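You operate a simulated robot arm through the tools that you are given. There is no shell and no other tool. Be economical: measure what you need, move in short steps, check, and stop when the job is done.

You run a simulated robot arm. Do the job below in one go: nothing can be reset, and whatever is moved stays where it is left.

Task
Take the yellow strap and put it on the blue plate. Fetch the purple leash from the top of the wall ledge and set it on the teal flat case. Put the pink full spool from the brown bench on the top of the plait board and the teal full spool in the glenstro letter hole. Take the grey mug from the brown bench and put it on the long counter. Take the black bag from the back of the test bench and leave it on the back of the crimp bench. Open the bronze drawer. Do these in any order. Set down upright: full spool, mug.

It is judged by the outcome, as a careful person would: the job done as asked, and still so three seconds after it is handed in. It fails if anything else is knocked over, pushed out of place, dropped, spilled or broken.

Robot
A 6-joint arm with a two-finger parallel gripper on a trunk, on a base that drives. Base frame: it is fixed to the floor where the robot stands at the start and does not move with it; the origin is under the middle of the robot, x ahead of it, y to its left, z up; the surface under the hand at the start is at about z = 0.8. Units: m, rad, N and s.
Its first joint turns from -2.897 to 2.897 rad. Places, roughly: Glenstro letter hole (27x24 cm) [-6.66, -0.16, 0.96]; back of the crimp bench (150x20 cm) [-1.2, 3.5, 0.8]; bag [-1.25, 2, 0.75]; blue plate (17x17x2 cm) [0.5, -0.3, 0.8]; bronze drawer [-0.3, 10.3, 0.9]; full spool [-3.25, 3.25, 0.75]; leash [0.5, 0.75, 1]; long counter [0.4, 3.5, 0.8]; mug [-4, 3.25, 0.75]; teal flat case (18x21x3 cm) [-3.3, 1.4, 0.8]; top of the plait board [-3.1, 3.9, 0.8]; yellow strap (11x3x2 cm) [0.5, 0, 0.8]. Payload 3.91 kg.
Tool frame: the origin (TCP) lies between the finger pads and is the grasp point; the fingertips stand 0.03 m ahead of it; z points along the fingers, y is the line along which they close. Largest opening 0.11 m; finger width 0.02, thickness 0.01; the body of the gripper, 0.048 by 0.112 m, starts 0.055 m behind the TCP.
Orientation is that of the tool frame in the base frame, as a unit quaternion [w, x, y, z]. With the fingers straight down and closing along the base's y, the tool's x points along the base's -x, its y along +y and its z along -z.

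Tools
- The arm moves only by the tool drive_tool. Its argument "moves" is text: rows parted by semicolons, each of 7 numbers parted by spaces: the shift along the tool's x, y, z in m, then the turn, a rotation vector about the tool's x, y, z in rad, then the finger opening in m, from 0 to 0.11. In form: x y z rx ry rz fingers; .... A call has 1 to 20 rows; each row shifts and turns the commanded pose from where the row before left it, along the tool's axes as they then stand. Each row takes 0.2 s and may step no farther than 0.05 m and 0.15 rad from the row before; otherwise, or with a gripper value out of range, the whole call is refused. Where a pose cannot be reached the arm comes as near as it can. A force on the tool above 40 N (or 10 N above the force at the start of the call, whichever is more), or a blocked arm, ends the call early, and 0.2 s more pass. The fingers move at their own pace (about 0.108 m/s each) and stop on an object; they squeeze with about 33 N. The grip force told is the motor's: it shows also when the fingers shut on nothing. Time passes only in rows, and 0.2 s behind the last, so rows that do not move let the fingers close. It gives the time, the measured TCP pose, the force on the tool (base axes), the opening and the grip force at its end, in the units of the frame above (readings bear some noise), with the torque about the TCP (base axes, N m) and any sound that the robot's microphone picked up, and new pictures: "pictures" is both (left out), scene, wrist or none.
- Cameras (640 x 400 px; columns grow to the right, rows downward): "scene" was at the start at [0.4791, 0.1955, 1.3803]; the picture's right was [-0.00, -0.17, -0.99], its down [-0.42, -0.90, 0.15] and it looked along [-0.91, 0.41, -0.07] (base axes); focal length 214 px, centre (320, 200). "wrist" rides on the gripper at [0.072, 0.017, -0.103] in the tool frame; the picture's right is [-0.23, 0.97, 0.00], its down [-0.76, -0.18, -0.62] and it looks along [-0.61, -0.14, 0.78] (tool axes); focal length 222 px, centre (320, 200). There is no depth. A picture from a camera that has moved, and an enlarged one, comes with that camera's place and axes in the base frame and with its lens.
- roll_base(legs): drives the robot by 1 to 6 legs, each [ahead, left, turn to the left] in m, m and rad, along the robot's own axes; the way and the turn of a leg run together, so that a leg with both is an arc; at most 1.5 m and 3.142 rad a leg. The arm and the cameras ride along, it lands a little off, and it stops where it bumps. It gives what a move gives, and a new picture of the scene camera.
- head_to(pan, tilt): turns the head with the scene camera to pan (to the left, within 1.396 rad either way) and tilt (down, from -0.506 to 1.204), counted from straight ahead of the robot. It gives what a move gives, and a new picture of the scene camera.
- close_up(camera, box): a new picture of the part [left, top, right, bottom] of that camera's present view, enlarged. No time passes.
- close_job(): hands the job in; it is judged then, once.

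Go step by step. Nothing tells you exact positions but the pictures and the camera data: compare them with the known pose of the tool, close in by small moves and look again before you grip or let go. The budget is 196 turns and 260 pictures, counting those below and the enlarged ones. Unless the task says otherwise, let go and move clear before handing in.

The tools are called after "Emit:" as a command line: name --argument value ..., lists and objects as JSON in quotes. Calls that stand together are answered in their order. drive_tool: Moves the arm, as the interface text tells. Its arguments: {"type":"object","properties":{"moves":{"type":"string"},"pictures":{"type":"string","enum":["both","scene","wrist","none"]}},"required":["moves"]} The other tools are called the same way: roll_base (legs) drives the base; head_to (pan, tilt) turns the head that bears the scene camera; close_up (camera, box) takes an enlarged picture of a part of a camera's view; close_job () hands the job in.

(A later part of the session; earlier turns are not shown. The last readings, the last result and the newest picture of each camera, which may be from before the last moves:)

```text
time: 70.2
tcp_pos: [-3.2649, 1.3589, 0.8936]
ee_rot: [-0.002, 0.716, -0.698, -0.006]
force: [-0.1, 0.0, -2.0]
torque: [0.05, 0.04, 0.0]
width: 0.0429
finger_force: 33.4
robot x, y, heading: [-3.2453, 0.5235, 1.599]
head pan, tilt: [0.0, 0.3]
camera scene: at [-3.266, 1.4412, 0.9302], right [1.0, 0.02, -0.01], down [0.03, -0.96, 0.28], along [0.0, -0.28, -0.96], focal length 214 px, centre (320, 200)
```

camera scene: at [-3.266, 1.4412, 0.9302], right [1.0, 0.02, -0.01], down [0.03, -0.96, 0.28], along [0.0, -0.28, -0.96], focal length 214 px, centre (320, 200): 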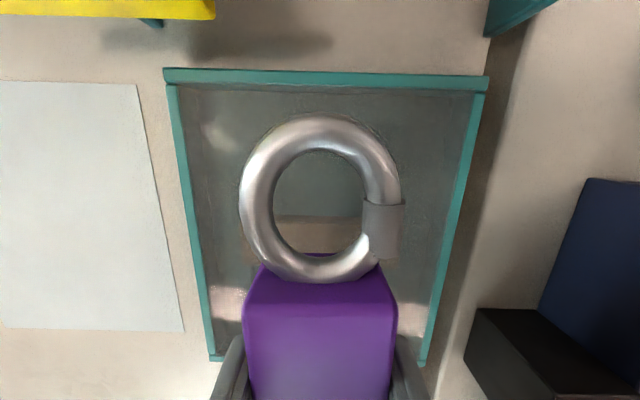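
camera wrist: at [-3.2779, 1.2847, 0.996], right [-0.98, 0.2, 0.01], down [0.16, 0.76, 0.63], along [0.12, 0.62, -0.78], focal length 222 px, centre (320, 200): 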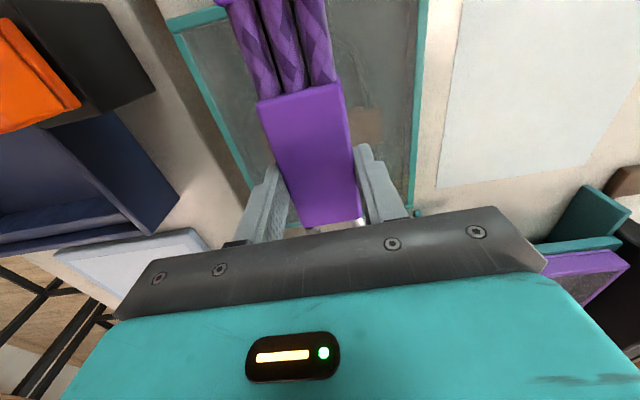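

The case top is nearer z 0.80. I lower in small steps watching the force.

Emit:
drive_tool --moves "-.008 0 .02 0 0 0 0;0 0 .02 0 0 0 0;0 0 .008 0 0 0 0;0 0 .004 0 0 0 0" --pictures "both"

```text
time: 71.2
tcp_pos: [-3.2657, 1.3671, 0.8418]
ee_rot: [-0.004, 0.716, -0.698, -0.007]
force: [0.8, 5.7, 10.7]
torque: [-0.72, -0.34, 0.12]
width: 0.0432
finger_force: 33.0
robot x, y, heading: [-3.2454, 0.5225, 1.598]
head pan, tilt: [0.0, 0.3]
camera scene: at [-3.2676, 1.4497, 0.8792], right [1.0, 0.02, 0.0], down [0.03, -0.96, 0.28], along [0.0, -0.28, -0.96], focal length 214 px, centre (320, 200)
camera wrist: at [-3.2795, 1.2934, 0.9448], right [-0.98, 0.2, 0.01], down [0.16, 0.76, 0.63], along [0.12, 0.62, -0.77], focal length 222 px, centre (320, 200)
```

scene: 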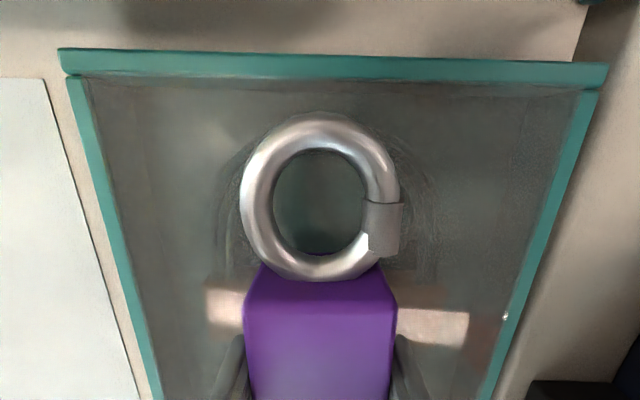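
wrist: 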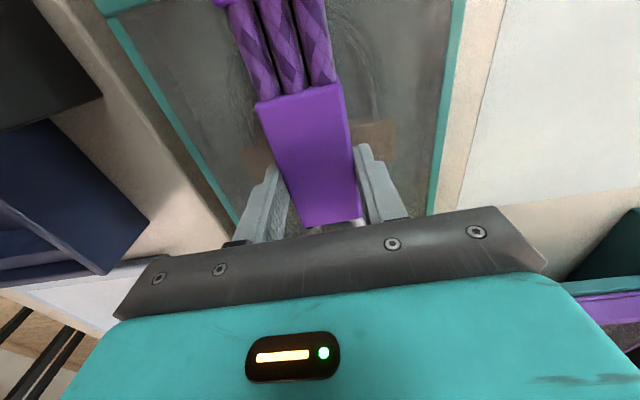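

Contact (10 N). I raise 1 mm, release and rise.

Emit:
drive_tool --moves "0 0 -.0015 0 0 0 0;0 0 0 0 0 0 .055;0 0 0 0 0 0 .065;0 0 -.02 0 0 0 .065;0 0 -.04 0 0 0 .065;0 0 -.05 0 0 0 .065;0 0 -.05 0 0 0 .065;0 0 -.05 0 0 0 .065;0 0 -.05 0 0 0 .065;0 0 -.05 0 0 0 .065" --pictures "both"

```text
time: 73.4
tcp_pos: [-3.2649, 1.3627, 1.1547]
ee_rot: [-0.001, 0.716, -0.698, -0.006]
force: [-0.4, -0.2, 0.3]
torque: [0.0, -0.03, 0.0]
width: 0.0649
finger_force: 0.1
robot x, y, heading: [-3.2476, 0.5243, 1.595]
head pan, tilt: [0.0, 0.3]
camera scene: at [-3.2675, 1.4455, 1.1903], right [1.0, 0.02, -0.01], down [0.03, -0.96, 0.29], along [0.0, -0.29, -0.96], focal length 214 px, centre (320, 200)
camera wrist: at [-3.2795, 1.2895, 1.2564], right [-0.98, 0.2, 0.01], down [0.16, 0.76, 0.63], along [0.12, 0.62, -0.78], focal length 222 px, centre (320, 200)
```

scene: 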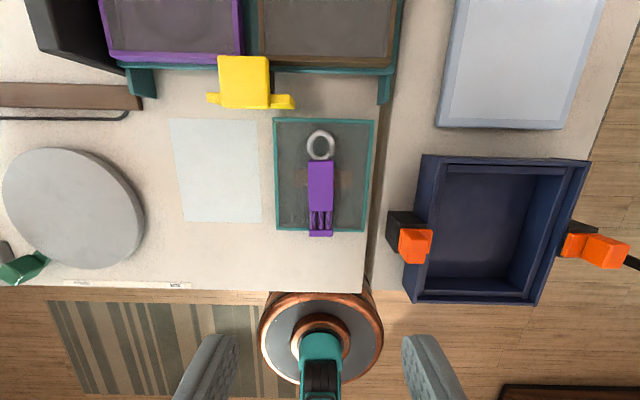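
wrist: 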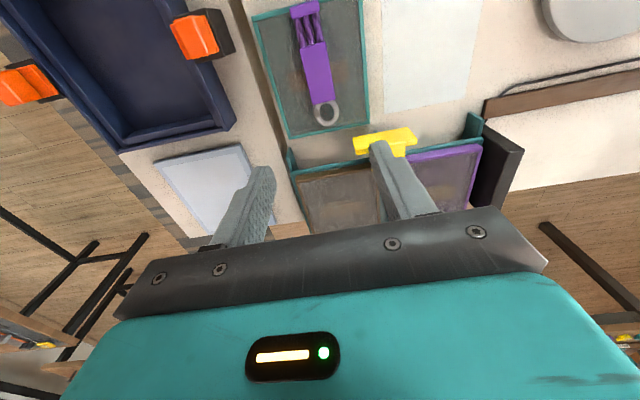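

The leash lies on the teal case. I now look north towards the brown bench.

Emit:
head_to --pan 0 --tilt -0.506

Emit:
head_to --pan -1.2 --tilt -0.506

Emit:
head_to --pan 1.2 --tilt -0.506

```text
time: 74.5
tcp_pos: [-3.2655, 1.3633, 1.1532]
ee_rot: [-0.003, 0.716, -0.698, -0.006]
force: [-0.8, -0.7, -0.2]
torque: [0.01, -0.01, 0.03]
width: 0.0649
finger_force: 0.0
robot x, y, heading: [-3.2466, 0.5267, 1.596]
head pan, tilt: [0.0, -0.499]
camera scene: at [-3.2691, 1.5125, 1.2175], right [1.0, 0.02, -0.01], down [0.02, -0.87, -0.49], along [-0.02, 0.49, -0.87], focal length 214 px, centre (320, 200)
```

scene: 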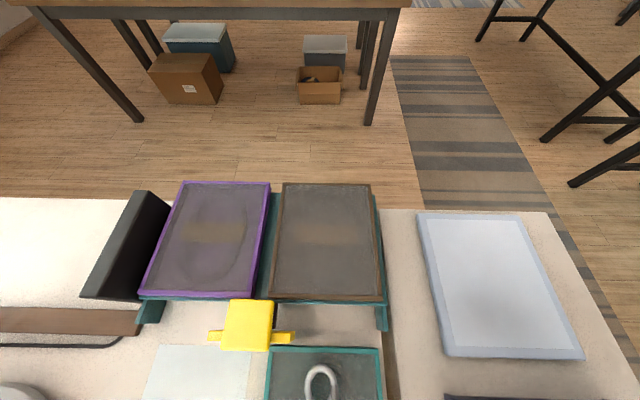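

```text
time: 75.9
tcp_pos: [-3.2654, 1.3622, 1.153]
ee_rot: [-0.002, 0.715, -0.699, -0.007]
force: [0.2, -0.3, 0.3]
torque: [0.0, 0.02, -0.01]
width: 0.0648
finger_force: 0.0
robot x, y, heading: [-3.247, 0.5215, 1.599]
head pan, tilt: [-1.201, -0.499]
camera scene: at [-3.2064, 1.5136, 1.26], right [0.37, 0.0, 0.93], down [0.47, -0.86, -0.19], along [0.8, 0.5, -0.32], focal length 214 px, centre (320, 200)
```

scene: 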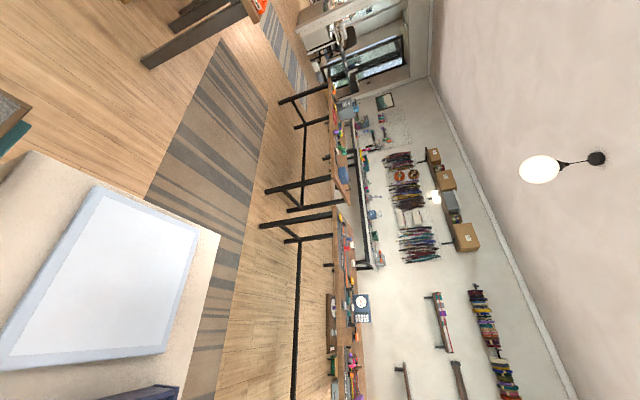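

```text
time: 78.1
tcp_pos: [-3.2671, 1.3621, 1.1533]
ee_rot: [-0.003, 0.716, -0.698, -0.005]
force: [0.5, -0.1, 0.1]
torque: [0.01, 0.0, -0.04]
width: 0.0651
finger_force: 0.0
robot x, y, heading: [-3.2485, 0.5234, 1.596]
head pan, tilt: [1.201, -0.499]
camera scene: at [-3.3313, 1.5105, 1.2606], right [0.36, 0.02, -0.93], down [-0.43, -0.89, -0.18], along [-0.83, 0.46, -0.31], focal length 214 px, centre (320, 200)
```

scene: 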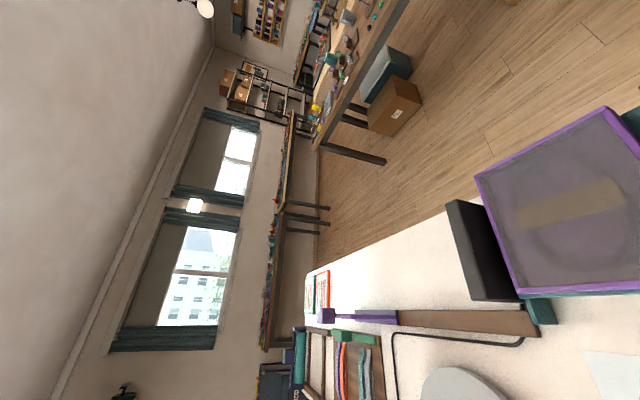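

The brown bench stands at y ≥ 2.85, x from -4.8 to -2.9. I retract the arm, then go round the desk's east end into the aisle before the bench.

Emit:
drive_tool --moves ".045 0 -.013 0 0 0 .065;.045 0 -.013 0 0 0 .065;.045 0 -.013 0 0 0 .065;.045 0 -.013 0 0 0 .065;.045 0 -.013 0 0 0 .065;.045 0 -.013 0 0 0 .065;.045 0 -.013 0 0 0 .065;.045 0 -.013 0 0 0 .065;.045 0 -.013 0 0 0 .065;.045 0 -.013 0 0 0 .065" --pictures "none"

Emit:
roll_base --legs '[[-0.05, -1.05, -0.02], [1.0, 0, 0], [0.85, 0, 0], [0, 1.0, 0]]'

Emit:
head_to --pan 0 --tilt -0.506

```text
time: 80.3
tcp_pos: [-3.2519, 0.9112, 1.2773]
ee_rot: [-0.002, 0.716, -0.698, -0.006]
force: [-0.1, 0.6, 0.2]
torque: [-0.12, 0.0, -0.01]
width: 0.065
finger_force: 0.1
robot x, y, heading: [-3.2474, 0.5223, 1.593]
head pan, tilt: [1.201, -0.499]
```

```text
time: 99.5
tcp_pos: [-3.1674, 2.7536, 1.2783]
ee_rot: [0.003, -0.698, 0.716, 0.006]
force: [-0.1, -0.1, 0.2]
torque: [-0.02, -0.02, 0.04]
width: 0.0648
finger_force: 0.0
robot x, y, heading: [-3.1794, 2.3662, 1.547]
head pan, tilt: [1.201, -0.499]
camera scene: at [-3.225, 2.9049, 1.3851], right [0.36, 0.0, -0.93], down [-0.47, -0.86, -0.18], along [-0.81, 0.5, -0.31], focal length 214 px, centre (320, 200)
```

scene: 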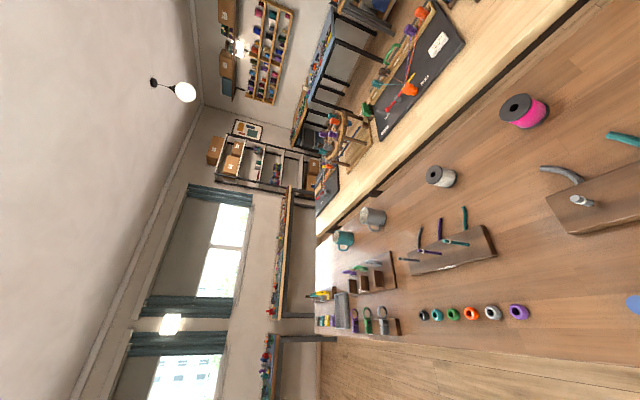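

```text
time: 100.9
tcp_pos: [-3.1668, 2.7531, 1.2768]
ee_rot: [0.002, -0.699, 0.715, 0.007]
force: [-0.5, 0.7, -0.5]
torque: [0.02, 0.01, 0.03]
width: 0.0653
finger_force: 0.1
robot x, y, heading: [-3.1777, 2.3673, 1.548]
head pan, tilt: [0.0, -0.499]
camera scene: at [-3.1628, 2.904, 1.3421], right [1.0, -0.02, -0.01], down [-0.02, -0.87, -0.49], along [0.01, 0.49, -0.87], focal length 214 px, centre (320, 200)
```

scene: 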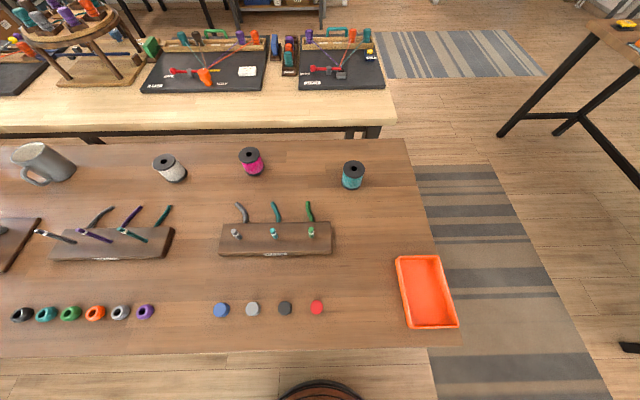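

The pink and teal spools and grey mug are in view. I zoom in on the black boards beyond to identify the plait board.

Emit:
close_up --camera "scene" --box '[130, 20, 400, 190]'

```text
2.35 times, centred on (265, 105) of scene
camera zoom: at [-3.1628, 2.904, 1.3421], right [1.0, -0.02, -0.01], down [-0.02, -0.87, -0.49], along [0.01, 0.49, -0.87], focal length 505 px, centre (449, 424)
```

zoom: 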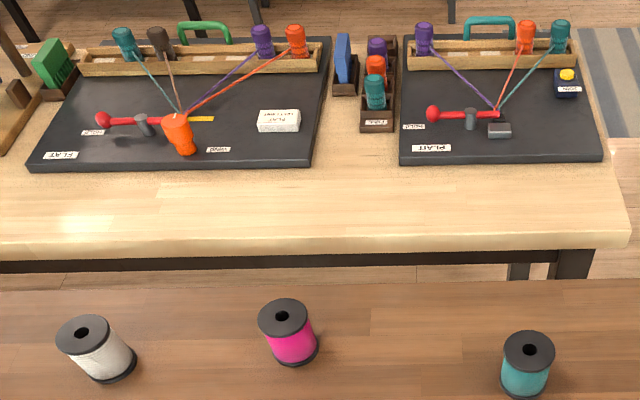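

The plait board is the right one, near (-3.1, 3.9). The pink spool is at about (-3.38, 3.35), so I move nearer and swing the hand above it.

Emit:
roll_base --legs '[[0.09, 0.2, 0.02]]'

Emit:
drive_tool --moves "-.045 0 .0 0 0 0 .11;-.045 0 .0 0 0 0 .11;-.045 0 .02 0 0 0 .11;-.045 0 .02 0 0 0 .11;-.045 0 .02 0 0 0 .11;-.045 0 .02 0 0 0 .11;-.045 0 .02 0 0 0 .11;-.045 0 .02 0 0 0 .11" --pictures "none"

Emit:
head_to --pan 0 --tilt 0

```text
time: 102.6
tcp_pos: [-3.3673, 2.8479, 1.2784]
ee_rot: [0.003, -0.704, 0.711, 0.007]
force: [-0.9, 0.5, 1.0]
torque: [0.01, -0.01, 0.01]
width: 0.065
finger_force: 0.0
robot x, y, heading: [-3.3754, 2.4619, 1.561]
head pan, tilt: [0.0, -0.499]
camera scene: at [-3.366, 2.9969, 1.3421], right [1.0, -0.01, 0.0], down [-0.01, -0.87, -0.49], along [0.0, 0.49, -0.87], focal length 214 px, centre (320, 200)
```

scene: 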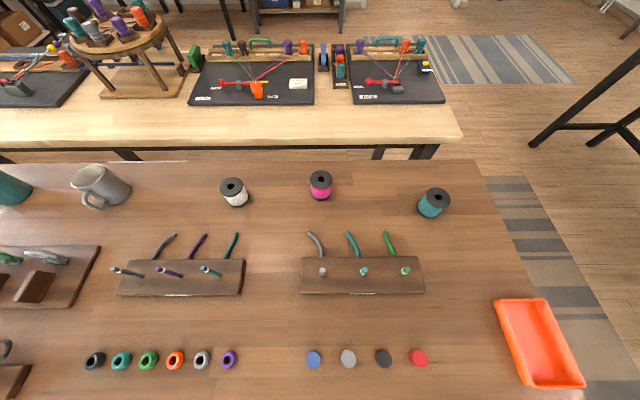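

```text
time: 104.4
tcp_pos: [-3.3641, 3.2093, 1.1631]
ee_rot: [0.003, -0.704, 0.71, 0.006]
force: [0.3, -0.9, 1.2]
torque: [0.11, -0.03, -0.02]
width: 0.1097
finger_force: 0.1
robot x, y, heading: [-3.3784, 2.4581, 1.561]
head pan, tilt: [0.0, -0.499]
```

```text
time: 105.3
tcp_pos: [-3.3639, 3.2101, 1.1626]
ee_rot: [0.003, -0.704, 0.71, 0.006]
force: [-0.3, -0.3, -1.0]
torque: [0.0, -0.02, 0.0]
width: 0.11
finger_force: 0.0
robot x, y, heading: [-3.3745, 2.4616, 1.562]
head pan, tilt: [0.0, 0.0]
camera scene: at [-3.3633, 3.3191, 1.2026], right [1.0, -0.01, 0.0], down [-0.01, -1.0, -0.01], along [0.0, 0.01, -1.0], focal length 214 px, centre (320, 200)
```

scene: 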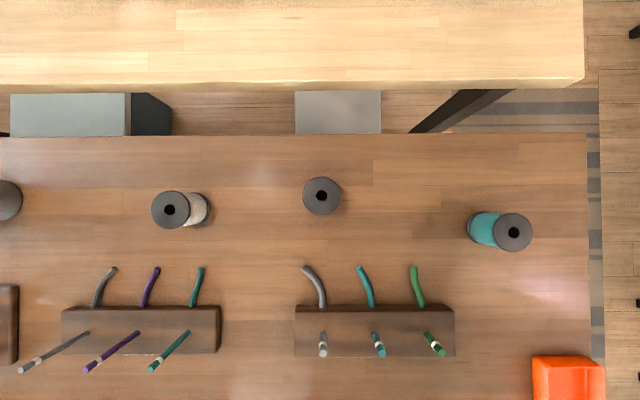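

From straight above, the pink spool is at (-3.361, 3.330), about 7 cm across and 6.5 cm tall. I move over it and descend.

Emit:
drive_tool --moves "-.04 -.001 .04 0 0 0 .11;-.04 -.001 .04 0 0 0 .11;-.04 -.001 .04 0 0 0 .11;0 0 .04 0 0 0 .11;0 0 .04 0 0 0 .11;0 0 .04 0 0 0 .11" --pictures "none"

Emit:
head_to --pan 0 --tilt 0.6

```text
refused: row 1 steps farther than a row can; nothing moved
```

```text
time: 106.3
tcp_pos: [-3.3638, 3.2095, 1.1624]
ee_rot: [0.002, -0.704, 0.71, 0.007]
force: [0.2, 0.1, -0.5]
torque: [-0.02, 0.02, 0.0]
width: 0.1101
finger_force: 0.1
robot x, y, heading: [-3.3752, 2.4569, 1.565]
head pan, tilt: [0.0, 0.6]
camera scene: at [-3.3638, 3.2639, 1.2035], right [1.0, -0.01, 0.0], down [-0.01, -0.83, 0.55], along [-0.01, -0.55, -0.83], focal length 214 px, centre (320, 200)
```

scene: 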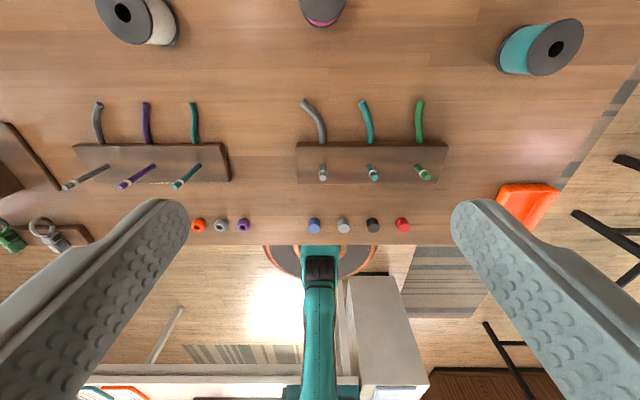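

Emit:
drive_tool --moves "-.04 -.001 .025 0 0 0 .11;-.04 -.001 .025 0 0 0 .11;-.04 -.001 .025 0 0 0 .11;0 0 .045 0 0 0 .11;0 0 .045 0 0 0 .11;0 0 .045 0 0 0 .11;0 0 .04 0 0 0 .11" --pictures "both"

```text
time: 107.9
tcp_pos: [-3.3604, 3.3308, 0.9168]
ee_rot: [0.002, -0.704, 0.71, 0.006]
force: [0.0, 0.2, 0.3]
torque: [0.05, -0.01, -0.01]
width: 0.1101
finger_force: 0.1
robot x, y, heading: [-3.374, 2.4613, 1.563]
head pan, tilt: [0.0, 0.6]
camera scene: at [-3.3609, 3.3854, 0.9581], right [1.0, -0.01, 0.0], down [0.0, -0.83, 0.55], along [-0.01, -0.55, -0.83], focal length 214 px, centre (320, 200)
camera wrist: at [-3.3779, 3.2573, 1.0193], right [-0.97, 0.24, 0.01], down [0.19, 0.75, 0.63], along [0.14, 0.62, -0.77], focal length 222 px, centre (320, 200)
```

scene: 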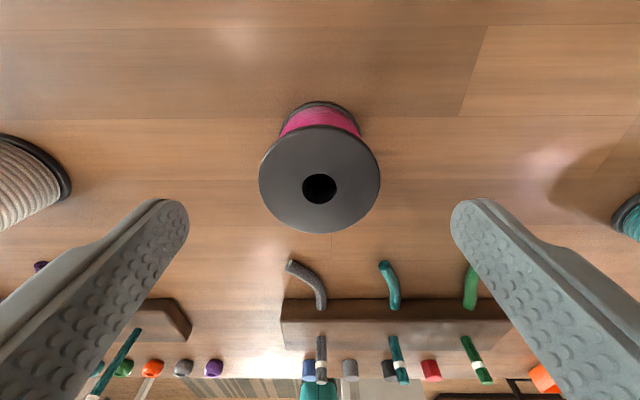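
wrist: 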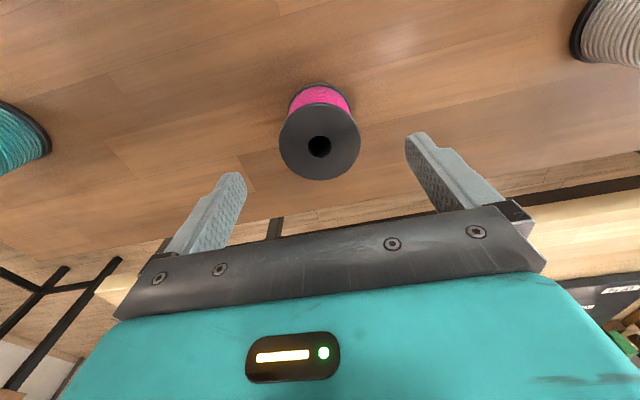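

Spool top is at z ≈ 0.859, centred under the tool. I descend to grip height and check before closing.

Emit:
drive_tool --moves "0 0 .04 0 0 0 .11;0 0 .03 0 0 0 .11;0 0 .012 0 0 0 .11" --pictures "both"

```text
time: 108.7
tcp_pos: [-3.3612, 3.3315, 0.8336]
ee_rot: [0.003, -0.703, 0.711, 0.006]
force: [-0.1, -0.5, 0.2]
torque: [0.0, 0.03, -0.01]
width: 0.1099
finger_force: 0.0
robot x, y, heading: [-3.3745, 2.4595, 1.56]
head pan, tilt: [0.0, 0.6]
camera scene: at [-3.3613, 3.3866, 0.8739], right [1.0, -0.01, -0.01], down [0.0, -0.83, 0.56], along [-0.01, -0.56, -0.83], focal length 214 px, centre (320, 200)
camera wrist: at [-3.3783, 3.2585, 0.9353], right [-0.97, 0.24, 0.01], down [0.19, 0.75, 0.63], along [0.14, 0.61, -0.78], focal length 222 px, centre (320, 200)
```

scene: 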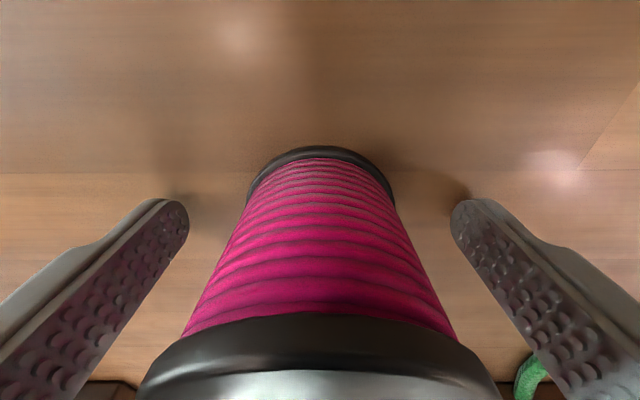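
wrist: 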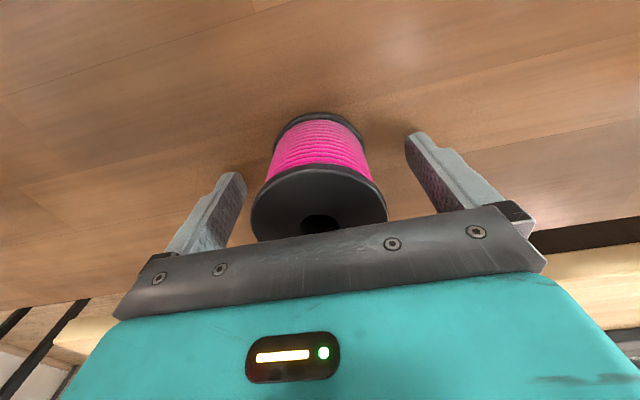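

Good alignment. I close and lift.

Emit:
drive_tool --moves "0 0 0 0 0 0 .04;0 0 0 0 0 0 0;0 0 0 0 0 0 0;0 0 -.02 0 0 0 0;0 0 -.05 0 0 0 0;0 0 -.05 0 0 0 0;0 0 -.05 0 0 0 0" --pictures "both"

```text
time: 110.3
tcp_pos: [-3.3583, 3.3316, 1.0008]
ee_rot: [0.002, -0.704, 0.71, 0.006]
force: [-0.5, 0.4, -1.8]
torque: [-0.02, 0.01, 0.04]
width: 0.0609
finger_force: 32.9
robot x, y, heading: [-3.3746, 2.4603, 1.555]
head pan, tilt: [0.0, 0.6]
camera scene: at [-3.3585, 3.3871, 1.0422], right [1.0, -0.01, 0.0], down [0.0, -0.83, 0.56], along [-0.01, -0.56, -0.83], focal length 214 px, centre (320, 200)
camera wrist: at [-3.3755, 3.259, 1.1037], right [-0.97, 0.24, 0.01], down [0.19, 0.75, 0.63], along [0.14, 0.61, -0.78], focal length 222 px, centre (320, 200)
```

scene: 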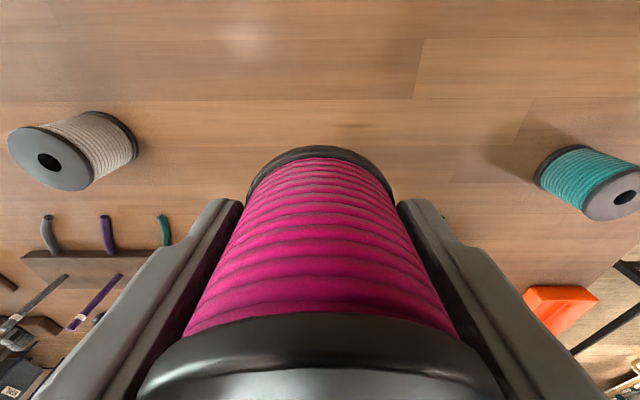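
wrist: 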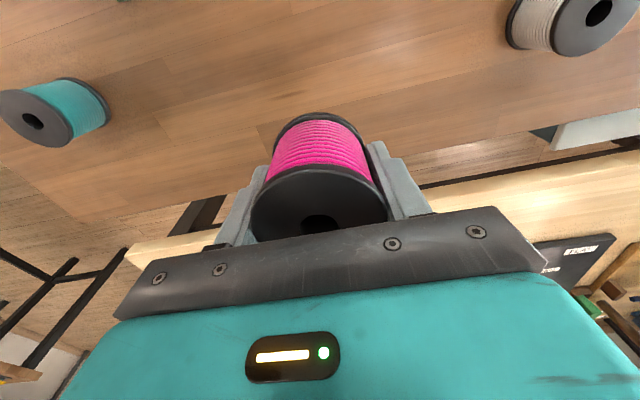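

Pink spool held. I retract and drive round the east end of the benches to face the plait board from the east.

Emit:
drive_tool --moves "0 0 -.05 0 0 0 0;0 0 -.05 0 0 0 0;.044 0 -.018 0 0 0 0;.044 0 -.018 0 0 0 0;.044 0 -.018 0 0 0 0;.044 0 -.018 0 0 0 0;.044 0 -.018 0 0 0 0;.044 0 -.018 0 0 0 0;.044 0 -.018 0 0 0 0;.044 0 -.018 0 0 0 0;.044 0 -.018 0 0 0 0" --pictures "none"

Emit:
roll_base --legs '[[-0.1, 0, 0], [0, -1.15, 0], [1.35, 0, 0], [0, 0, 1.571]]'

Emit:
head_to --pan 0 --tilt -0.506

```text
time: 112.7
tcp_pos: [-3.3639, 2.9339, 1.2567]
ee_rot: [0.002, -0.705, 0.709, 0.005]
force: [0.3, 0.6, -1.4]
torque: [-0.11, 0.01, 0.04]
width: 0.0609
finger_force: 32.9
robot x, y, heading: [-3.3756, 2.4577, 1.563]
head pan, tilt: [0.0, 0.6]
```

```text
time: 129.4
tcp_pos: [-2.7129, 3.6861, 1.2574]
ee_rot: [0.002, 1.0, 0.004, -0.006]
force: [0.2, -0.3, 0.0]
torque: [0.03, 0.0, 0.02]
width: 0.0607
finger_force: 33.0
robot x, y, heading: [-2.2401, 3.6805, -3.135]
head pan, tilt: [0.0, 0.6]
camera scene: at [-2.7683, 3.6862, 1.2991], right [-0.01, 1.0, 0.0], down [0.83, 0.01, 0.56], along [0.56, 0.0, -0.83], focal length 214 px, centre (320, 200)
```

scene: 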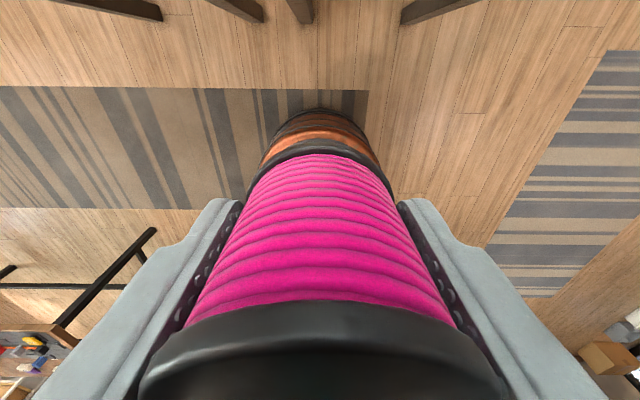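

```text
time: 130.7
tcp_pos: [-2.7141, 3.6861, 1.2568]
ee_rot: [0.002, 1.0, 0.004, -0.006]
force: [-0.4, -0.1, -0.6]
torque: [-0.01, 0.0, 0.0]
width: 0.0607
finger_force: 32.8
robot x, y, heading: [-2.2384, 3.6833, -3.137]
head pan, tilt: [0.0, -0.499]
camera scene: at [-2.8633, 3.6855, 1.3215], right [-0.01, 1.0, 0.0], down [0.87, 0.01, -0.49], along [-0.49, -0.01, -0.87], focal length 214 px, centre (320, 200)
```

scene: 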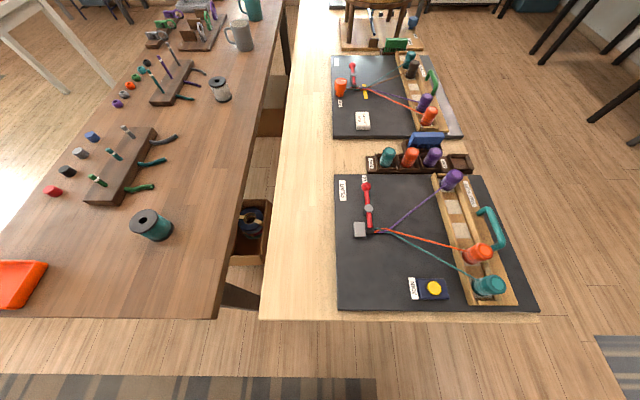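

I can see the free front corner of the plait board near (-2.95, 3.79), clear of lever, threads and button. I bring the spool above it.

Emit:
drive_tool --moves "-.03 -.013 .02 0 0 0 0;-.03 -.013 .02 0 0 0 0;-.03 -.013 .02 0 0 0 0;-.03 -.013 .02 0 0 0 0;-.03 -.013 .02 0 0 0 0;-.03 -.013 .02 0 0 0 0;-.03 -.013 .02 0 0 0 0;-.026 -.013 .02 0 0 0 0;0 0 .03 0 0 0 0;0 0 .03 0 0 0 0;0 0 .03 0 0 0 0" --pictures "both"

Emit:
head_to --pan 0 --tilt 0.1

```text
time: 133.1
tcp_pos: [-2.9533, 3.7892, 1.0093]
ee_rot: [0.003, 1.0, 0.005, -0.006]
force: [0.1, 0.3, -0.8]
torque: [0.01, 0.03, -0.02]
width: 0.061
finger_force: 32.8
robot x, y, heading: [-2.2397, 3.6817, -3.132]
head pan, tilt: [0.0, -0.499]
camera scene: at [-3.1025, 3.788, 1.0728], right [-0.01, 1.0, 0.0], down [0.87, 0.01, -0.49], along [-0.49, -0.01, -0.87], focal length 214 px, centre (320, 200)
camera wrist: at [-2.8786, 3.773, 1.1116], right [-0.22, -0.98, 0.01], down [-0.76, 0.17, 0.63], along [-0.62, 0.13, -0.78], focal length 222 px, centre (320, 200)
```

scene: 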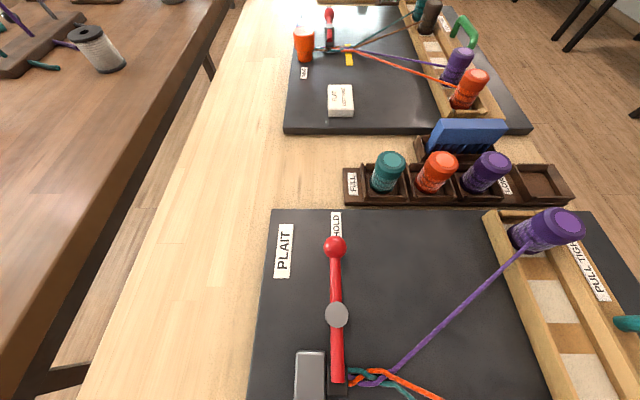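
wrist: 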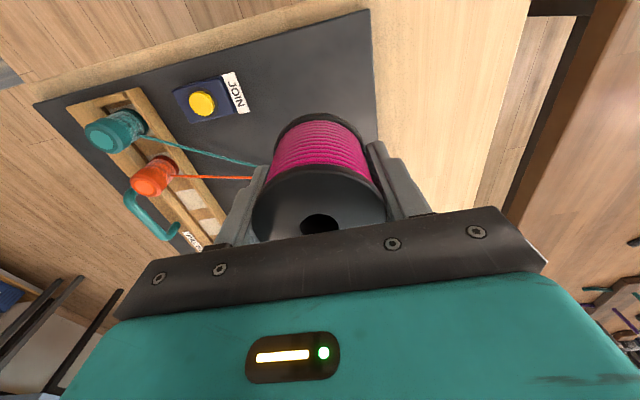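

```text
time: 134.1
tcp_pos: [-2.9517, 3.7888, 1.0093]
ee_rot: [0.003, 1.0, 0.004, -0.006]
force: [-0.4, -0.6, -1.7]
torque: [0.0, 0.01, 0.01]
width: 0.0607
finger_force: 32.7
robot x, y, heading: [-2.2412, 3.6855, -3.134]
head pan, tilt: [0.0, 0.099]
camera scene: at [-3.054, 3.7883, 1.0474], right [-0.01, 1.0, -0.01], down [1.0, 0.01, 0.09], along [0.09, 0.0, -1.0], focal length 214 px, centre (320, 200)
```

scene: 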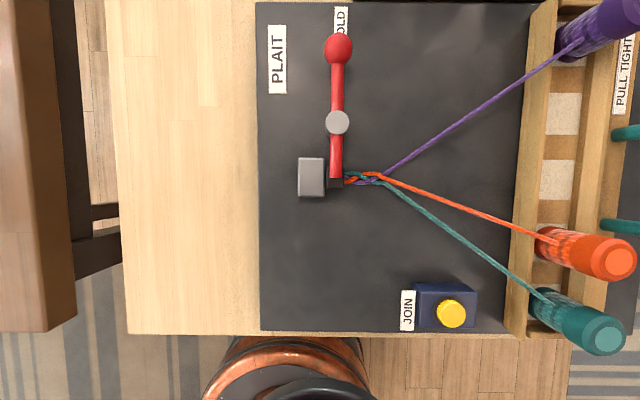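

The spot under the spool is clear. I lower, with small steps at the end to feel contact.

Emit:
drive_tool --moves "0 -.004 .04 0 0 0 0;0 0 .04 0 0 0 0;0 0 .03 0 0 0 0;0 0 .01 0 0 0 0;0 0 .005 0 0 0 0;0 0 .005 0 0 0 0" --pictures "wrist"

```text
time: 135.5
tcp_pos: [-2.9552, 3.7903, 0.8793]
ee_rot: [0.002, 1.0, 0.004, -0.006]
force: [-0.3, -0.8, -0.9]
torque: [0.01, 0.01, 0.0]
width: 0.0609
finger_force: 33.4
robot x, y, heading: [-2.2415, 3.6848, -3.133]
head pan, tilt: [0.0, 0.099]
camera wrist: at [-2.8808, 3.7745, 0.9826], right [-0.22, -0.98, 0.01], down [-0.76, 0.17, 0.63], along [-0.62, 0.13, -0.78], focal length 222 px, centre (320, 200)
```

wrist: 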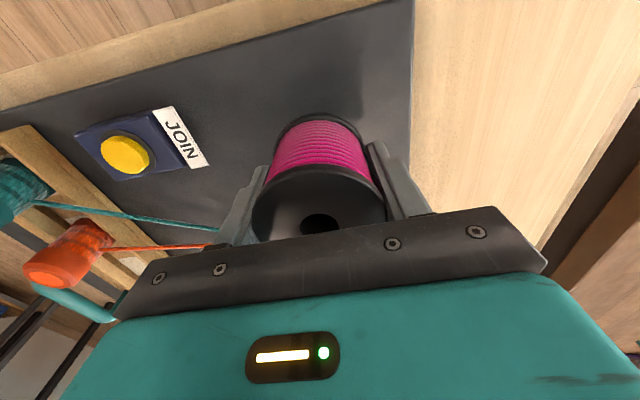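

Emit:
drive_tool --moves "0 0 .004 0 0 0 0;0 0 .004 0 0 0 0" --pictures "none"

Emit:
drive_tool --moves "0 0 .003 0 0 0 0;0 0 .003 0 0 0 0" --pictures "wrist"

```text
time: 136.1
tcp_pos: [-2.9552, 3.7903, 0.8703]
ee_rot: [0.003, 1.0, 0.004, -0.005]
force: [0.6, 0.5, -1.1]
torque: [-0.02, -0.02, 0.03]
width: 0.0611
finger_force: 33.1
robot x, y, heading: [-2.24, 3.6812, -3.134]
head pan, tilt: [0.0, 0.099]
```

```text
time: 136.7
tcp_pos: [-2.9554, 3.7891, 0.8655]
ee_rot: [0.003, 1.0, 0.005, -0.006]
force: [-1.6, -0.2, -1.0]
torque: [-0.03, -0.01, 0.0]
width: 0.0607
finger_force: 32.8
robot x, y, heading: [-2.2374, 3.6815, -3.132]
head pan, tilt: [0.0, 0.099]
camera wrist: at [-2.8813, 3.774, 0.9681], right [-0.22, -0.98, 0.01], down [-0.76, 0.17, 0.63], along [-0.62, 0.13, -0.78], focal length 222 px, centre (320, 200)
```

wrist: 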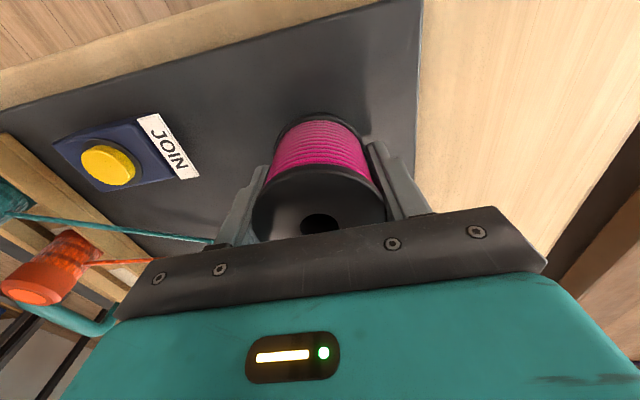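

Emit:
drive_tool --moves "0 0 .003 0 0 0 0;0 0 .003 0 0 0 0" --pictures "none"

Emit:
drive_tool --moves "0 0 .003 0 0 0 0;0 0 .003 0 0 0 0" --pictures "wrist"

```text
time: 137.3
tcp_pos: [-2.9553, 3.7901, 0.8591]
ee_rot: [0.002, 1.0, 0.004, -0.006]
force: [-0.2, 0.1, -0.4]
torque: [0.0, -0.02, 0.02]
width: 0.0607
finger_force: 33.0
robot x, y, heading: [-2.2399, 3.6833, -3.129]
head pan, tilt: [0.0, 0.099]
```

```text
time: 137.9
tcp_pos: [-2.9558, 3.7904, 0.8528]
ee_rot: [0.003, 1.0, 0.005, -0.006]
force: [0.1, -0.1, -0.9]
torque: [0.0, 0.02, 0.02]
width: 0.0607
finger_force: 33.1
robot x, y, heading: [-2.2392, 3.6801, -3.133]
head pan, tilt: [0.0, 0.099]
camera wrist: at [-2.8815, 3.7744, 0.9567], right [-0.22, -0.98, 0.01], down [-0.76, 0.17, 0.63], along [-0.62, 0.13, -0.78], focal length 222 px, centre (320, 200)
```

wrist: 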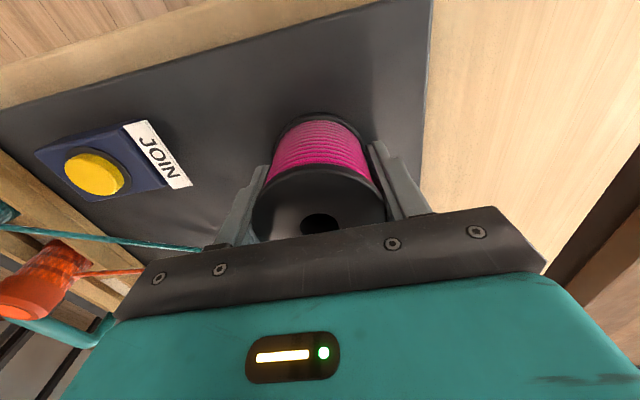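

Emit:
drive_tool --moves "0 0 .003 0 0 0 0;0 0 .003 0 0 0 0" --pictures "none"

Emit:
drive_tool --moves "0 0 .003 0 0 0 0;0 0 .002 0 0 0 0" --pictures "wrist"

```text
time: 138.5
tcp_pos: [-2.9553, 3.7894, 0.8494]
ee_rot: [0.003, 1.0, 0.005, -0.008]
force: [-0.1, 1.6, 23.5]
torque: [0.62, 0.07, -0.14]
width: 0.0609
finger_force: 32.3
robot x, y, heading: [-2.2344, 3.6829, -3.132]
head pan, tilt: [0.0, 0.099]
```

```text
time: 138.9
tcp_pos: [-2.9558, 3.7903, 0.8479]
ee_rot: [0.002, 1.0, 0.004, -0.009]
force: [5.9, -1.7, 9.9]
torque: [0.38, -0.29, -0.22]
width: 0.0606
finger_force: 33.1
robot x, y, heading: [-2.2396, 3.6836, -3.136]
head pan, tilt: [0.0, 0.099]
stopped in row 2: the force on the tool passed its limit at 46 N (the readings are from after the stop); the commanded pose is now the measured one
camera wrist: at [-2.881, 3.7741, 0.9506], right [-0.22, -0.98, 0.01], down [-0.75, 0.17, 0.64], along [-0.62, 0.13, -0.77], focal length 222 px, centre (320, 200)
```

wrist: 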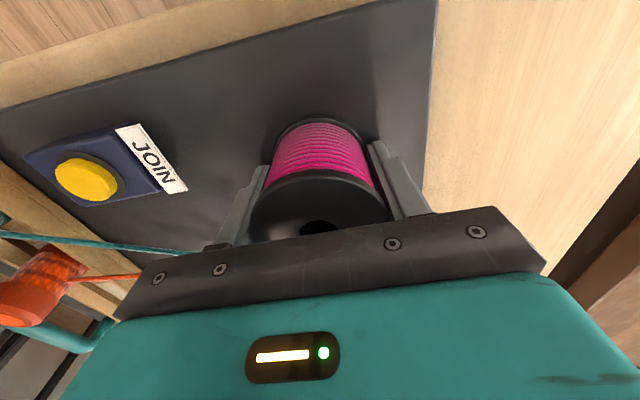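

Contact is firm; I release slowly and rise.

Emit:
drive_tool --moves "0 0 -.001 0 0 0 0;0 0 0 0 0 0 .07;0 0 0 0 0 0 .09;0 0 0 0 0 0 .1;0 0 -.03 0 0 0 .1;0 0 -.05 0 0 0 .1;0 0 -.05 0 0 0 .1;0 0 -.05 0 0 0 .1;0 0 -.05 0 0 0 .1;0 0 -.05 0 0 0 .1;0 0 -.05 0 0 0 .1" --pictures "scene"

```text
time: 141.3
tcp_pos: [-2.9501, 3.793, 1.1795]
ee_rot: [0.002, 1.0, 0.004, -0.008]
force: [-0.2, 0.5, 0.4]
torque: [-0.01, 0.0, 0.01]
width: 0.1002
finger_force: 0.0
robot x, y, heading: [-2.2375, 3.6811, -3.135]
head pan, tilt: [0.0, 0.099]
camera scene: at [-3.0511, 3.7935, 1.2172], right [-0.01, 1.0, 0.0], down [1.0, 0.01, 0.08], along [0.08, 0.0, -1.0], focal length 214 px, centre (320, 200)
```

scene: 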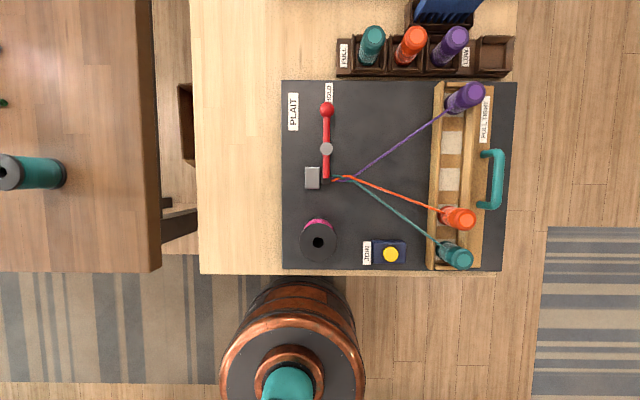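

The pink spool stands upright on the plait board. Next the teal spool at about (-3.05, 3.27): I shift the base and look from above.

Emit:
roll_base --legs '[[0, 0.38, 0]]'

Emit:
drive_tool --moves "0 .03 0 0 0 0 .11;0 .03 0 0 0 0 .11;0 .03 0 0 0 0 .11;0 .03 0 0 0 0 .11" --pictures "scene"

```text
time: 143.7
tcp_pos: [-2.9474, 3.4256, 1.1767]
ee_rot: [0.002, 1.0, 0.002, -0.008]
force: [0.3, 1.1, -0.4]
torque: [0.02, 0.02, -0.01]
width: 0.0998
finger_force: 0.0
robot x, y, heading: [-2.2389, 3.3127, -3.138]
head pan, tilt: [0.0, 0.099]
camera scene: at [-3.048, 3.4258, 1.2171], right [0.0, 1.0, 0.0], down [1.0, 0.0, 0.08], along [0.08, 0.0, -1.0], focal length 214 px, centre (320, 200)
```

scene: 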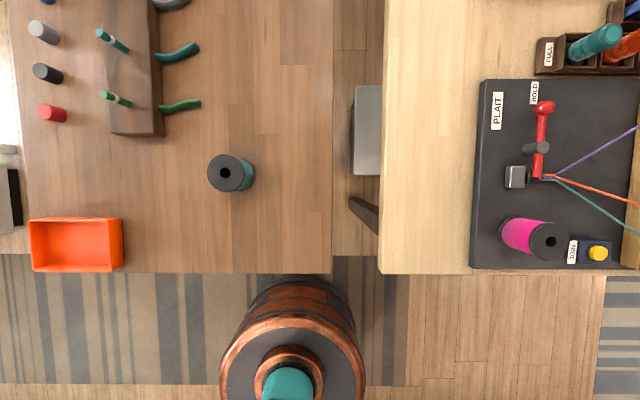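

```text
time: 144.7
tcp_pos: [-2.9471, 3.3055, 1.1793]
ee_rot: [0.002, 1.0, 0.0, -0.008]
force: [-0.4, 0.5, -0.6]
torque: [-0.01, -0.03, 0.02]
width: 0.1101
finger_force: 0.0
robot x, y, heading: [-2.2381, 3.3105, -3.137]
head pan, tilt: [0.0, 0.099]
camera scene: at [-3.0484, 3.306, 1.217], right [0.0, 1.0, 0.0], down [1.0, 0.0, 0.08], along [0.08, 0.0, -1.0], focal length 214 px, centre (320, 200)
```

scene: 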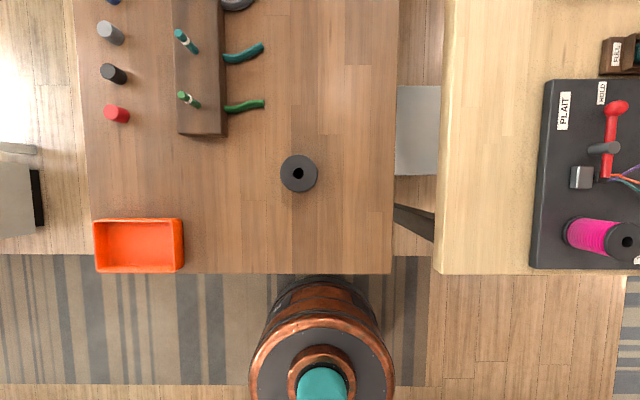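

Teal spool at (-3.063, 3.270). I move over it, descend most of the way and check.

Emit:
drive_tool --moves "-.039 .012 .02 0 0 0 .11;-.039 .012 .02 0 0 0 .11;-.038 .012 .02 0 0 0 .11;0 0 .045 0 0 0 .11;0 0 .045 0 0 0 .11;0 0 .045 0 0 0 .11;0 0 .045 0 0 0 .11;0 0 .02 0 0 0 .11" --pictures "wrist"

Emit:
head_to --pan 0 --tilt 0.6

```text
time: 146.5
tcp_pos: [-3.0684, 3.268, 0.921]
ee_rot: [0.001, 1.0, 0.002, -0.007]
force: [-0.1, -0.4, 0.1]
torque: [0.01, -0.01, 0.0]
width: 0.1104
finger_force: 0.0
robot x, y, heading: [-2.2363, 3.3109, -3.14]
head pan, tilt: [0.0, 0.099]
camera wrist: at [-2.9931, 3.2517, 1.0235], right [-0.22, -0.97, 0.01], down [-0.75, 0.18, 0.63], along [-0.62, 0.14, -0.77], focal length 222 px, centre (320, 200)
```

wrist: 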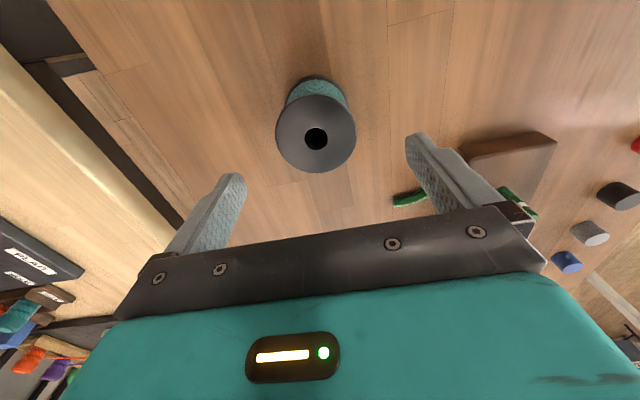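

```text
time: 147.4
tcp_pos: [-3.0672, 3.267, 0.9208]
ee_rot: [0.001, 1.0, 0.002, -0.008]
force: [0.5, -0.5, 0.3]
torque: [0.0, -0.03, 0.02]
width: 0.1101
finger_force: 0.0
robot x, y, heading: [-2.2384, 3.3068, -3.134]
head pan, tilt: [0.0, 0.6]
camera scene: at [-3.1224, 3.2683, 0.9633], right [0.0, 1.0, 0.0], down [0.83, 0.0, 0.55], along [0.55, 0.0, -0.83], focal length 214 px, centre (320, 200)
```

scene: 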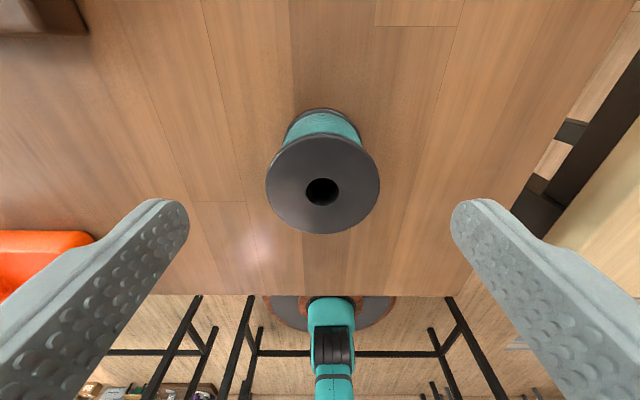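

Centred. I descend, grip and lift.

Emit:
drive_tool --moves ".002 -.001 .04 0 0 0 .11;0 0 .035 0 0 0 .11;0 0 .012 0 0 0 .11;0 0 0 0 0 0 .04;0 0 0 0 0 0 0;0 0 0 0 0 0 0;0 0 -.02 0 0 0 0;0 0 -.05 0 0 0 0;0 0 -.05 0 0 0 0;0 0 -.05 0 0 0 0;0 0 -.05 0 0 0 0" --pictures "wrist"

```text
time: 149.8
tcp_pos: [-3.064, 3.2703, 1.0553]
ee_rot: [0.001, 1.0, 0.002, -0.008]
force: [0.1, -0.4, -0.8]
torque: [0.0, -0.02, -0.01]
width: 0.0613
finger_force: 33.0
robot x, y, heading: [-2.2386, 3.3112, -3.139]
head pan, tilt: [0.0, 0.6]
camera wrist: at [-2.9887, 3.2544, 1.1568], right [-0.22, -0.97, 0.01], down [-0.75, 0.18, 0.63], along [-0.62, 0.14, -0.77], focal length 222 px, centre (320, 200)
```

wrist: 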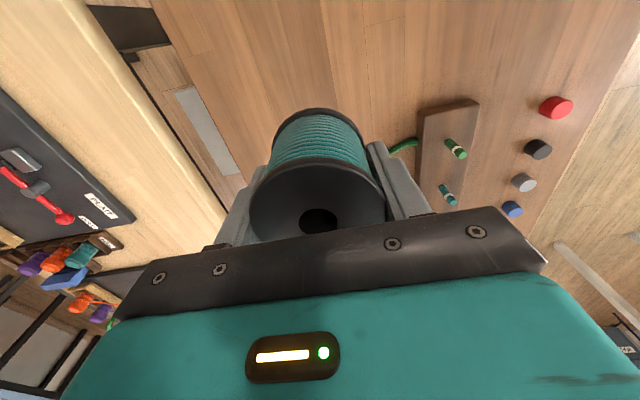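

Teal spool held. The letter hole is a front-facing pigeonhole, so I need a horizontal grip: I set the spool down near the bench's east edge to regrasp it from the side.

Emit:
drive_tool --moves ".03 0 0 0 0 0 0;.031 0 0 0 0 0 0;.031 0 .02 0 0 0 0;.031 0 .03 0 0 0 0;.031 0 .03 0 0 0 0;0 0 .04 0 0 0 0;0 0 .04 0 0 0 0;0 0 .03 0 0 0 0;0 0 .02 0 0 0 0" --pictures "both"

```text
time: 151.8
tcp_pos: [-2.9127, 3.2691, 0.8393]
ee_rot: [0.001, 1.0, 0.001, -0.008]
force: [0.3, 0.5, -0.1]
torque: [0.02, 0.04, -0.02]
width: 0.0611
finger_force: 33.1
robot x, y, heading: [-2.2323, 3.3109, -3.137]
head pan, tilt: [0.0, 0.6]
camera scene: at [-2.9678, 3.2691, 0.8818], right [0.0, 1.0, 0.0], down [0.83, 0.0, 0.55], along [0.55, 0.0, -0.83], focal length 214 px, centre (320, 200)
camera wrist: at [-2.8387, 3.2525, 0.9425], right [-0.22, -0.97, 0.01], down [-0.75, 0.18, 0.63], along [-0.62, 0.14, -0.77], focal length 222 px, centre (320, 200)
```

scene: 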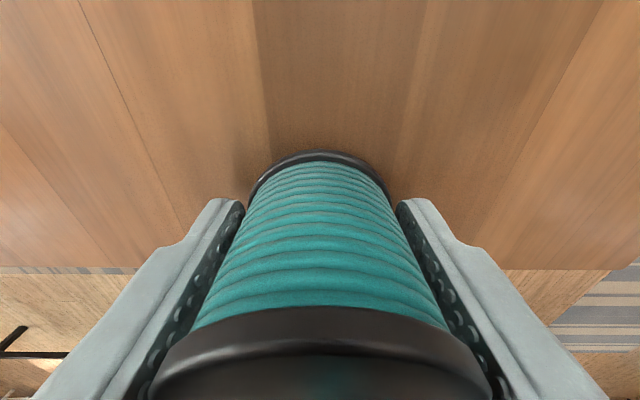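
wrist: 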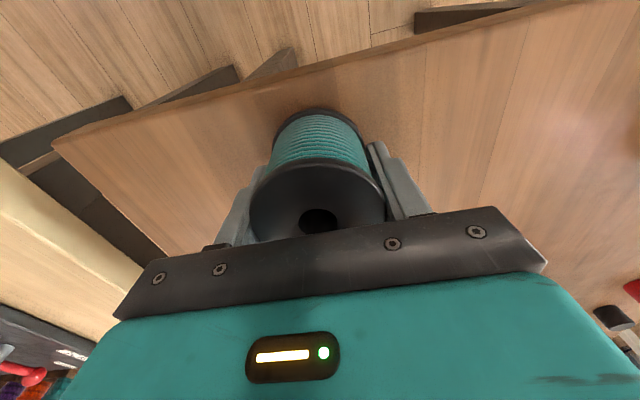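

Bench margin is fine. I lower the last bit, release and rise.

Emit:
drive_tool --moves "0 0 .003 0 0 0 0;0 0 .002 0 0 0 0;0 0 0 0 0 0 .07;0 0 0 0 0 0 .09;0 0 0 0 0 0 .1;0 0 -.03 0 0 0 .1;0 0 -.05 0 0 0 .1;0 0 -.05 0 0 0 .1;0 0 -.05 0 0 0 .1" --pictures "scene"

```text
time: 153.8
tcp_pos: [-2.9109, 3.2711, 1.0199]
ee_rot: [0.002, 1.0, 0.001, -0.009]
force: [-0.2, -0.8, 0.5]
torque: [-0.02, -0.03, 0.02]
width: 0.1001
finger_force: 0.0
robot x, y, heading: [-2.2353, 3.3116, -3.137]
head pan, tilt: [0.0, 0.6]
camera scene: at [-2.9648, 3.2717, 1.0609], right [0.0, 1.0, 0.0], down [0.83, 0.0, 0.55], along [0.55, 0.0, -0.83], focal length 214 px, centre (320, 200)
```

scene: 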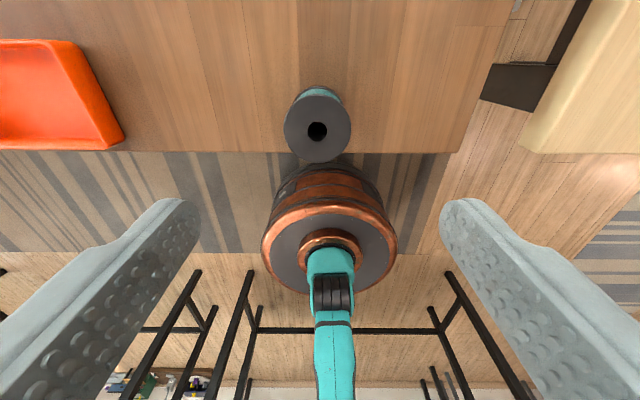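

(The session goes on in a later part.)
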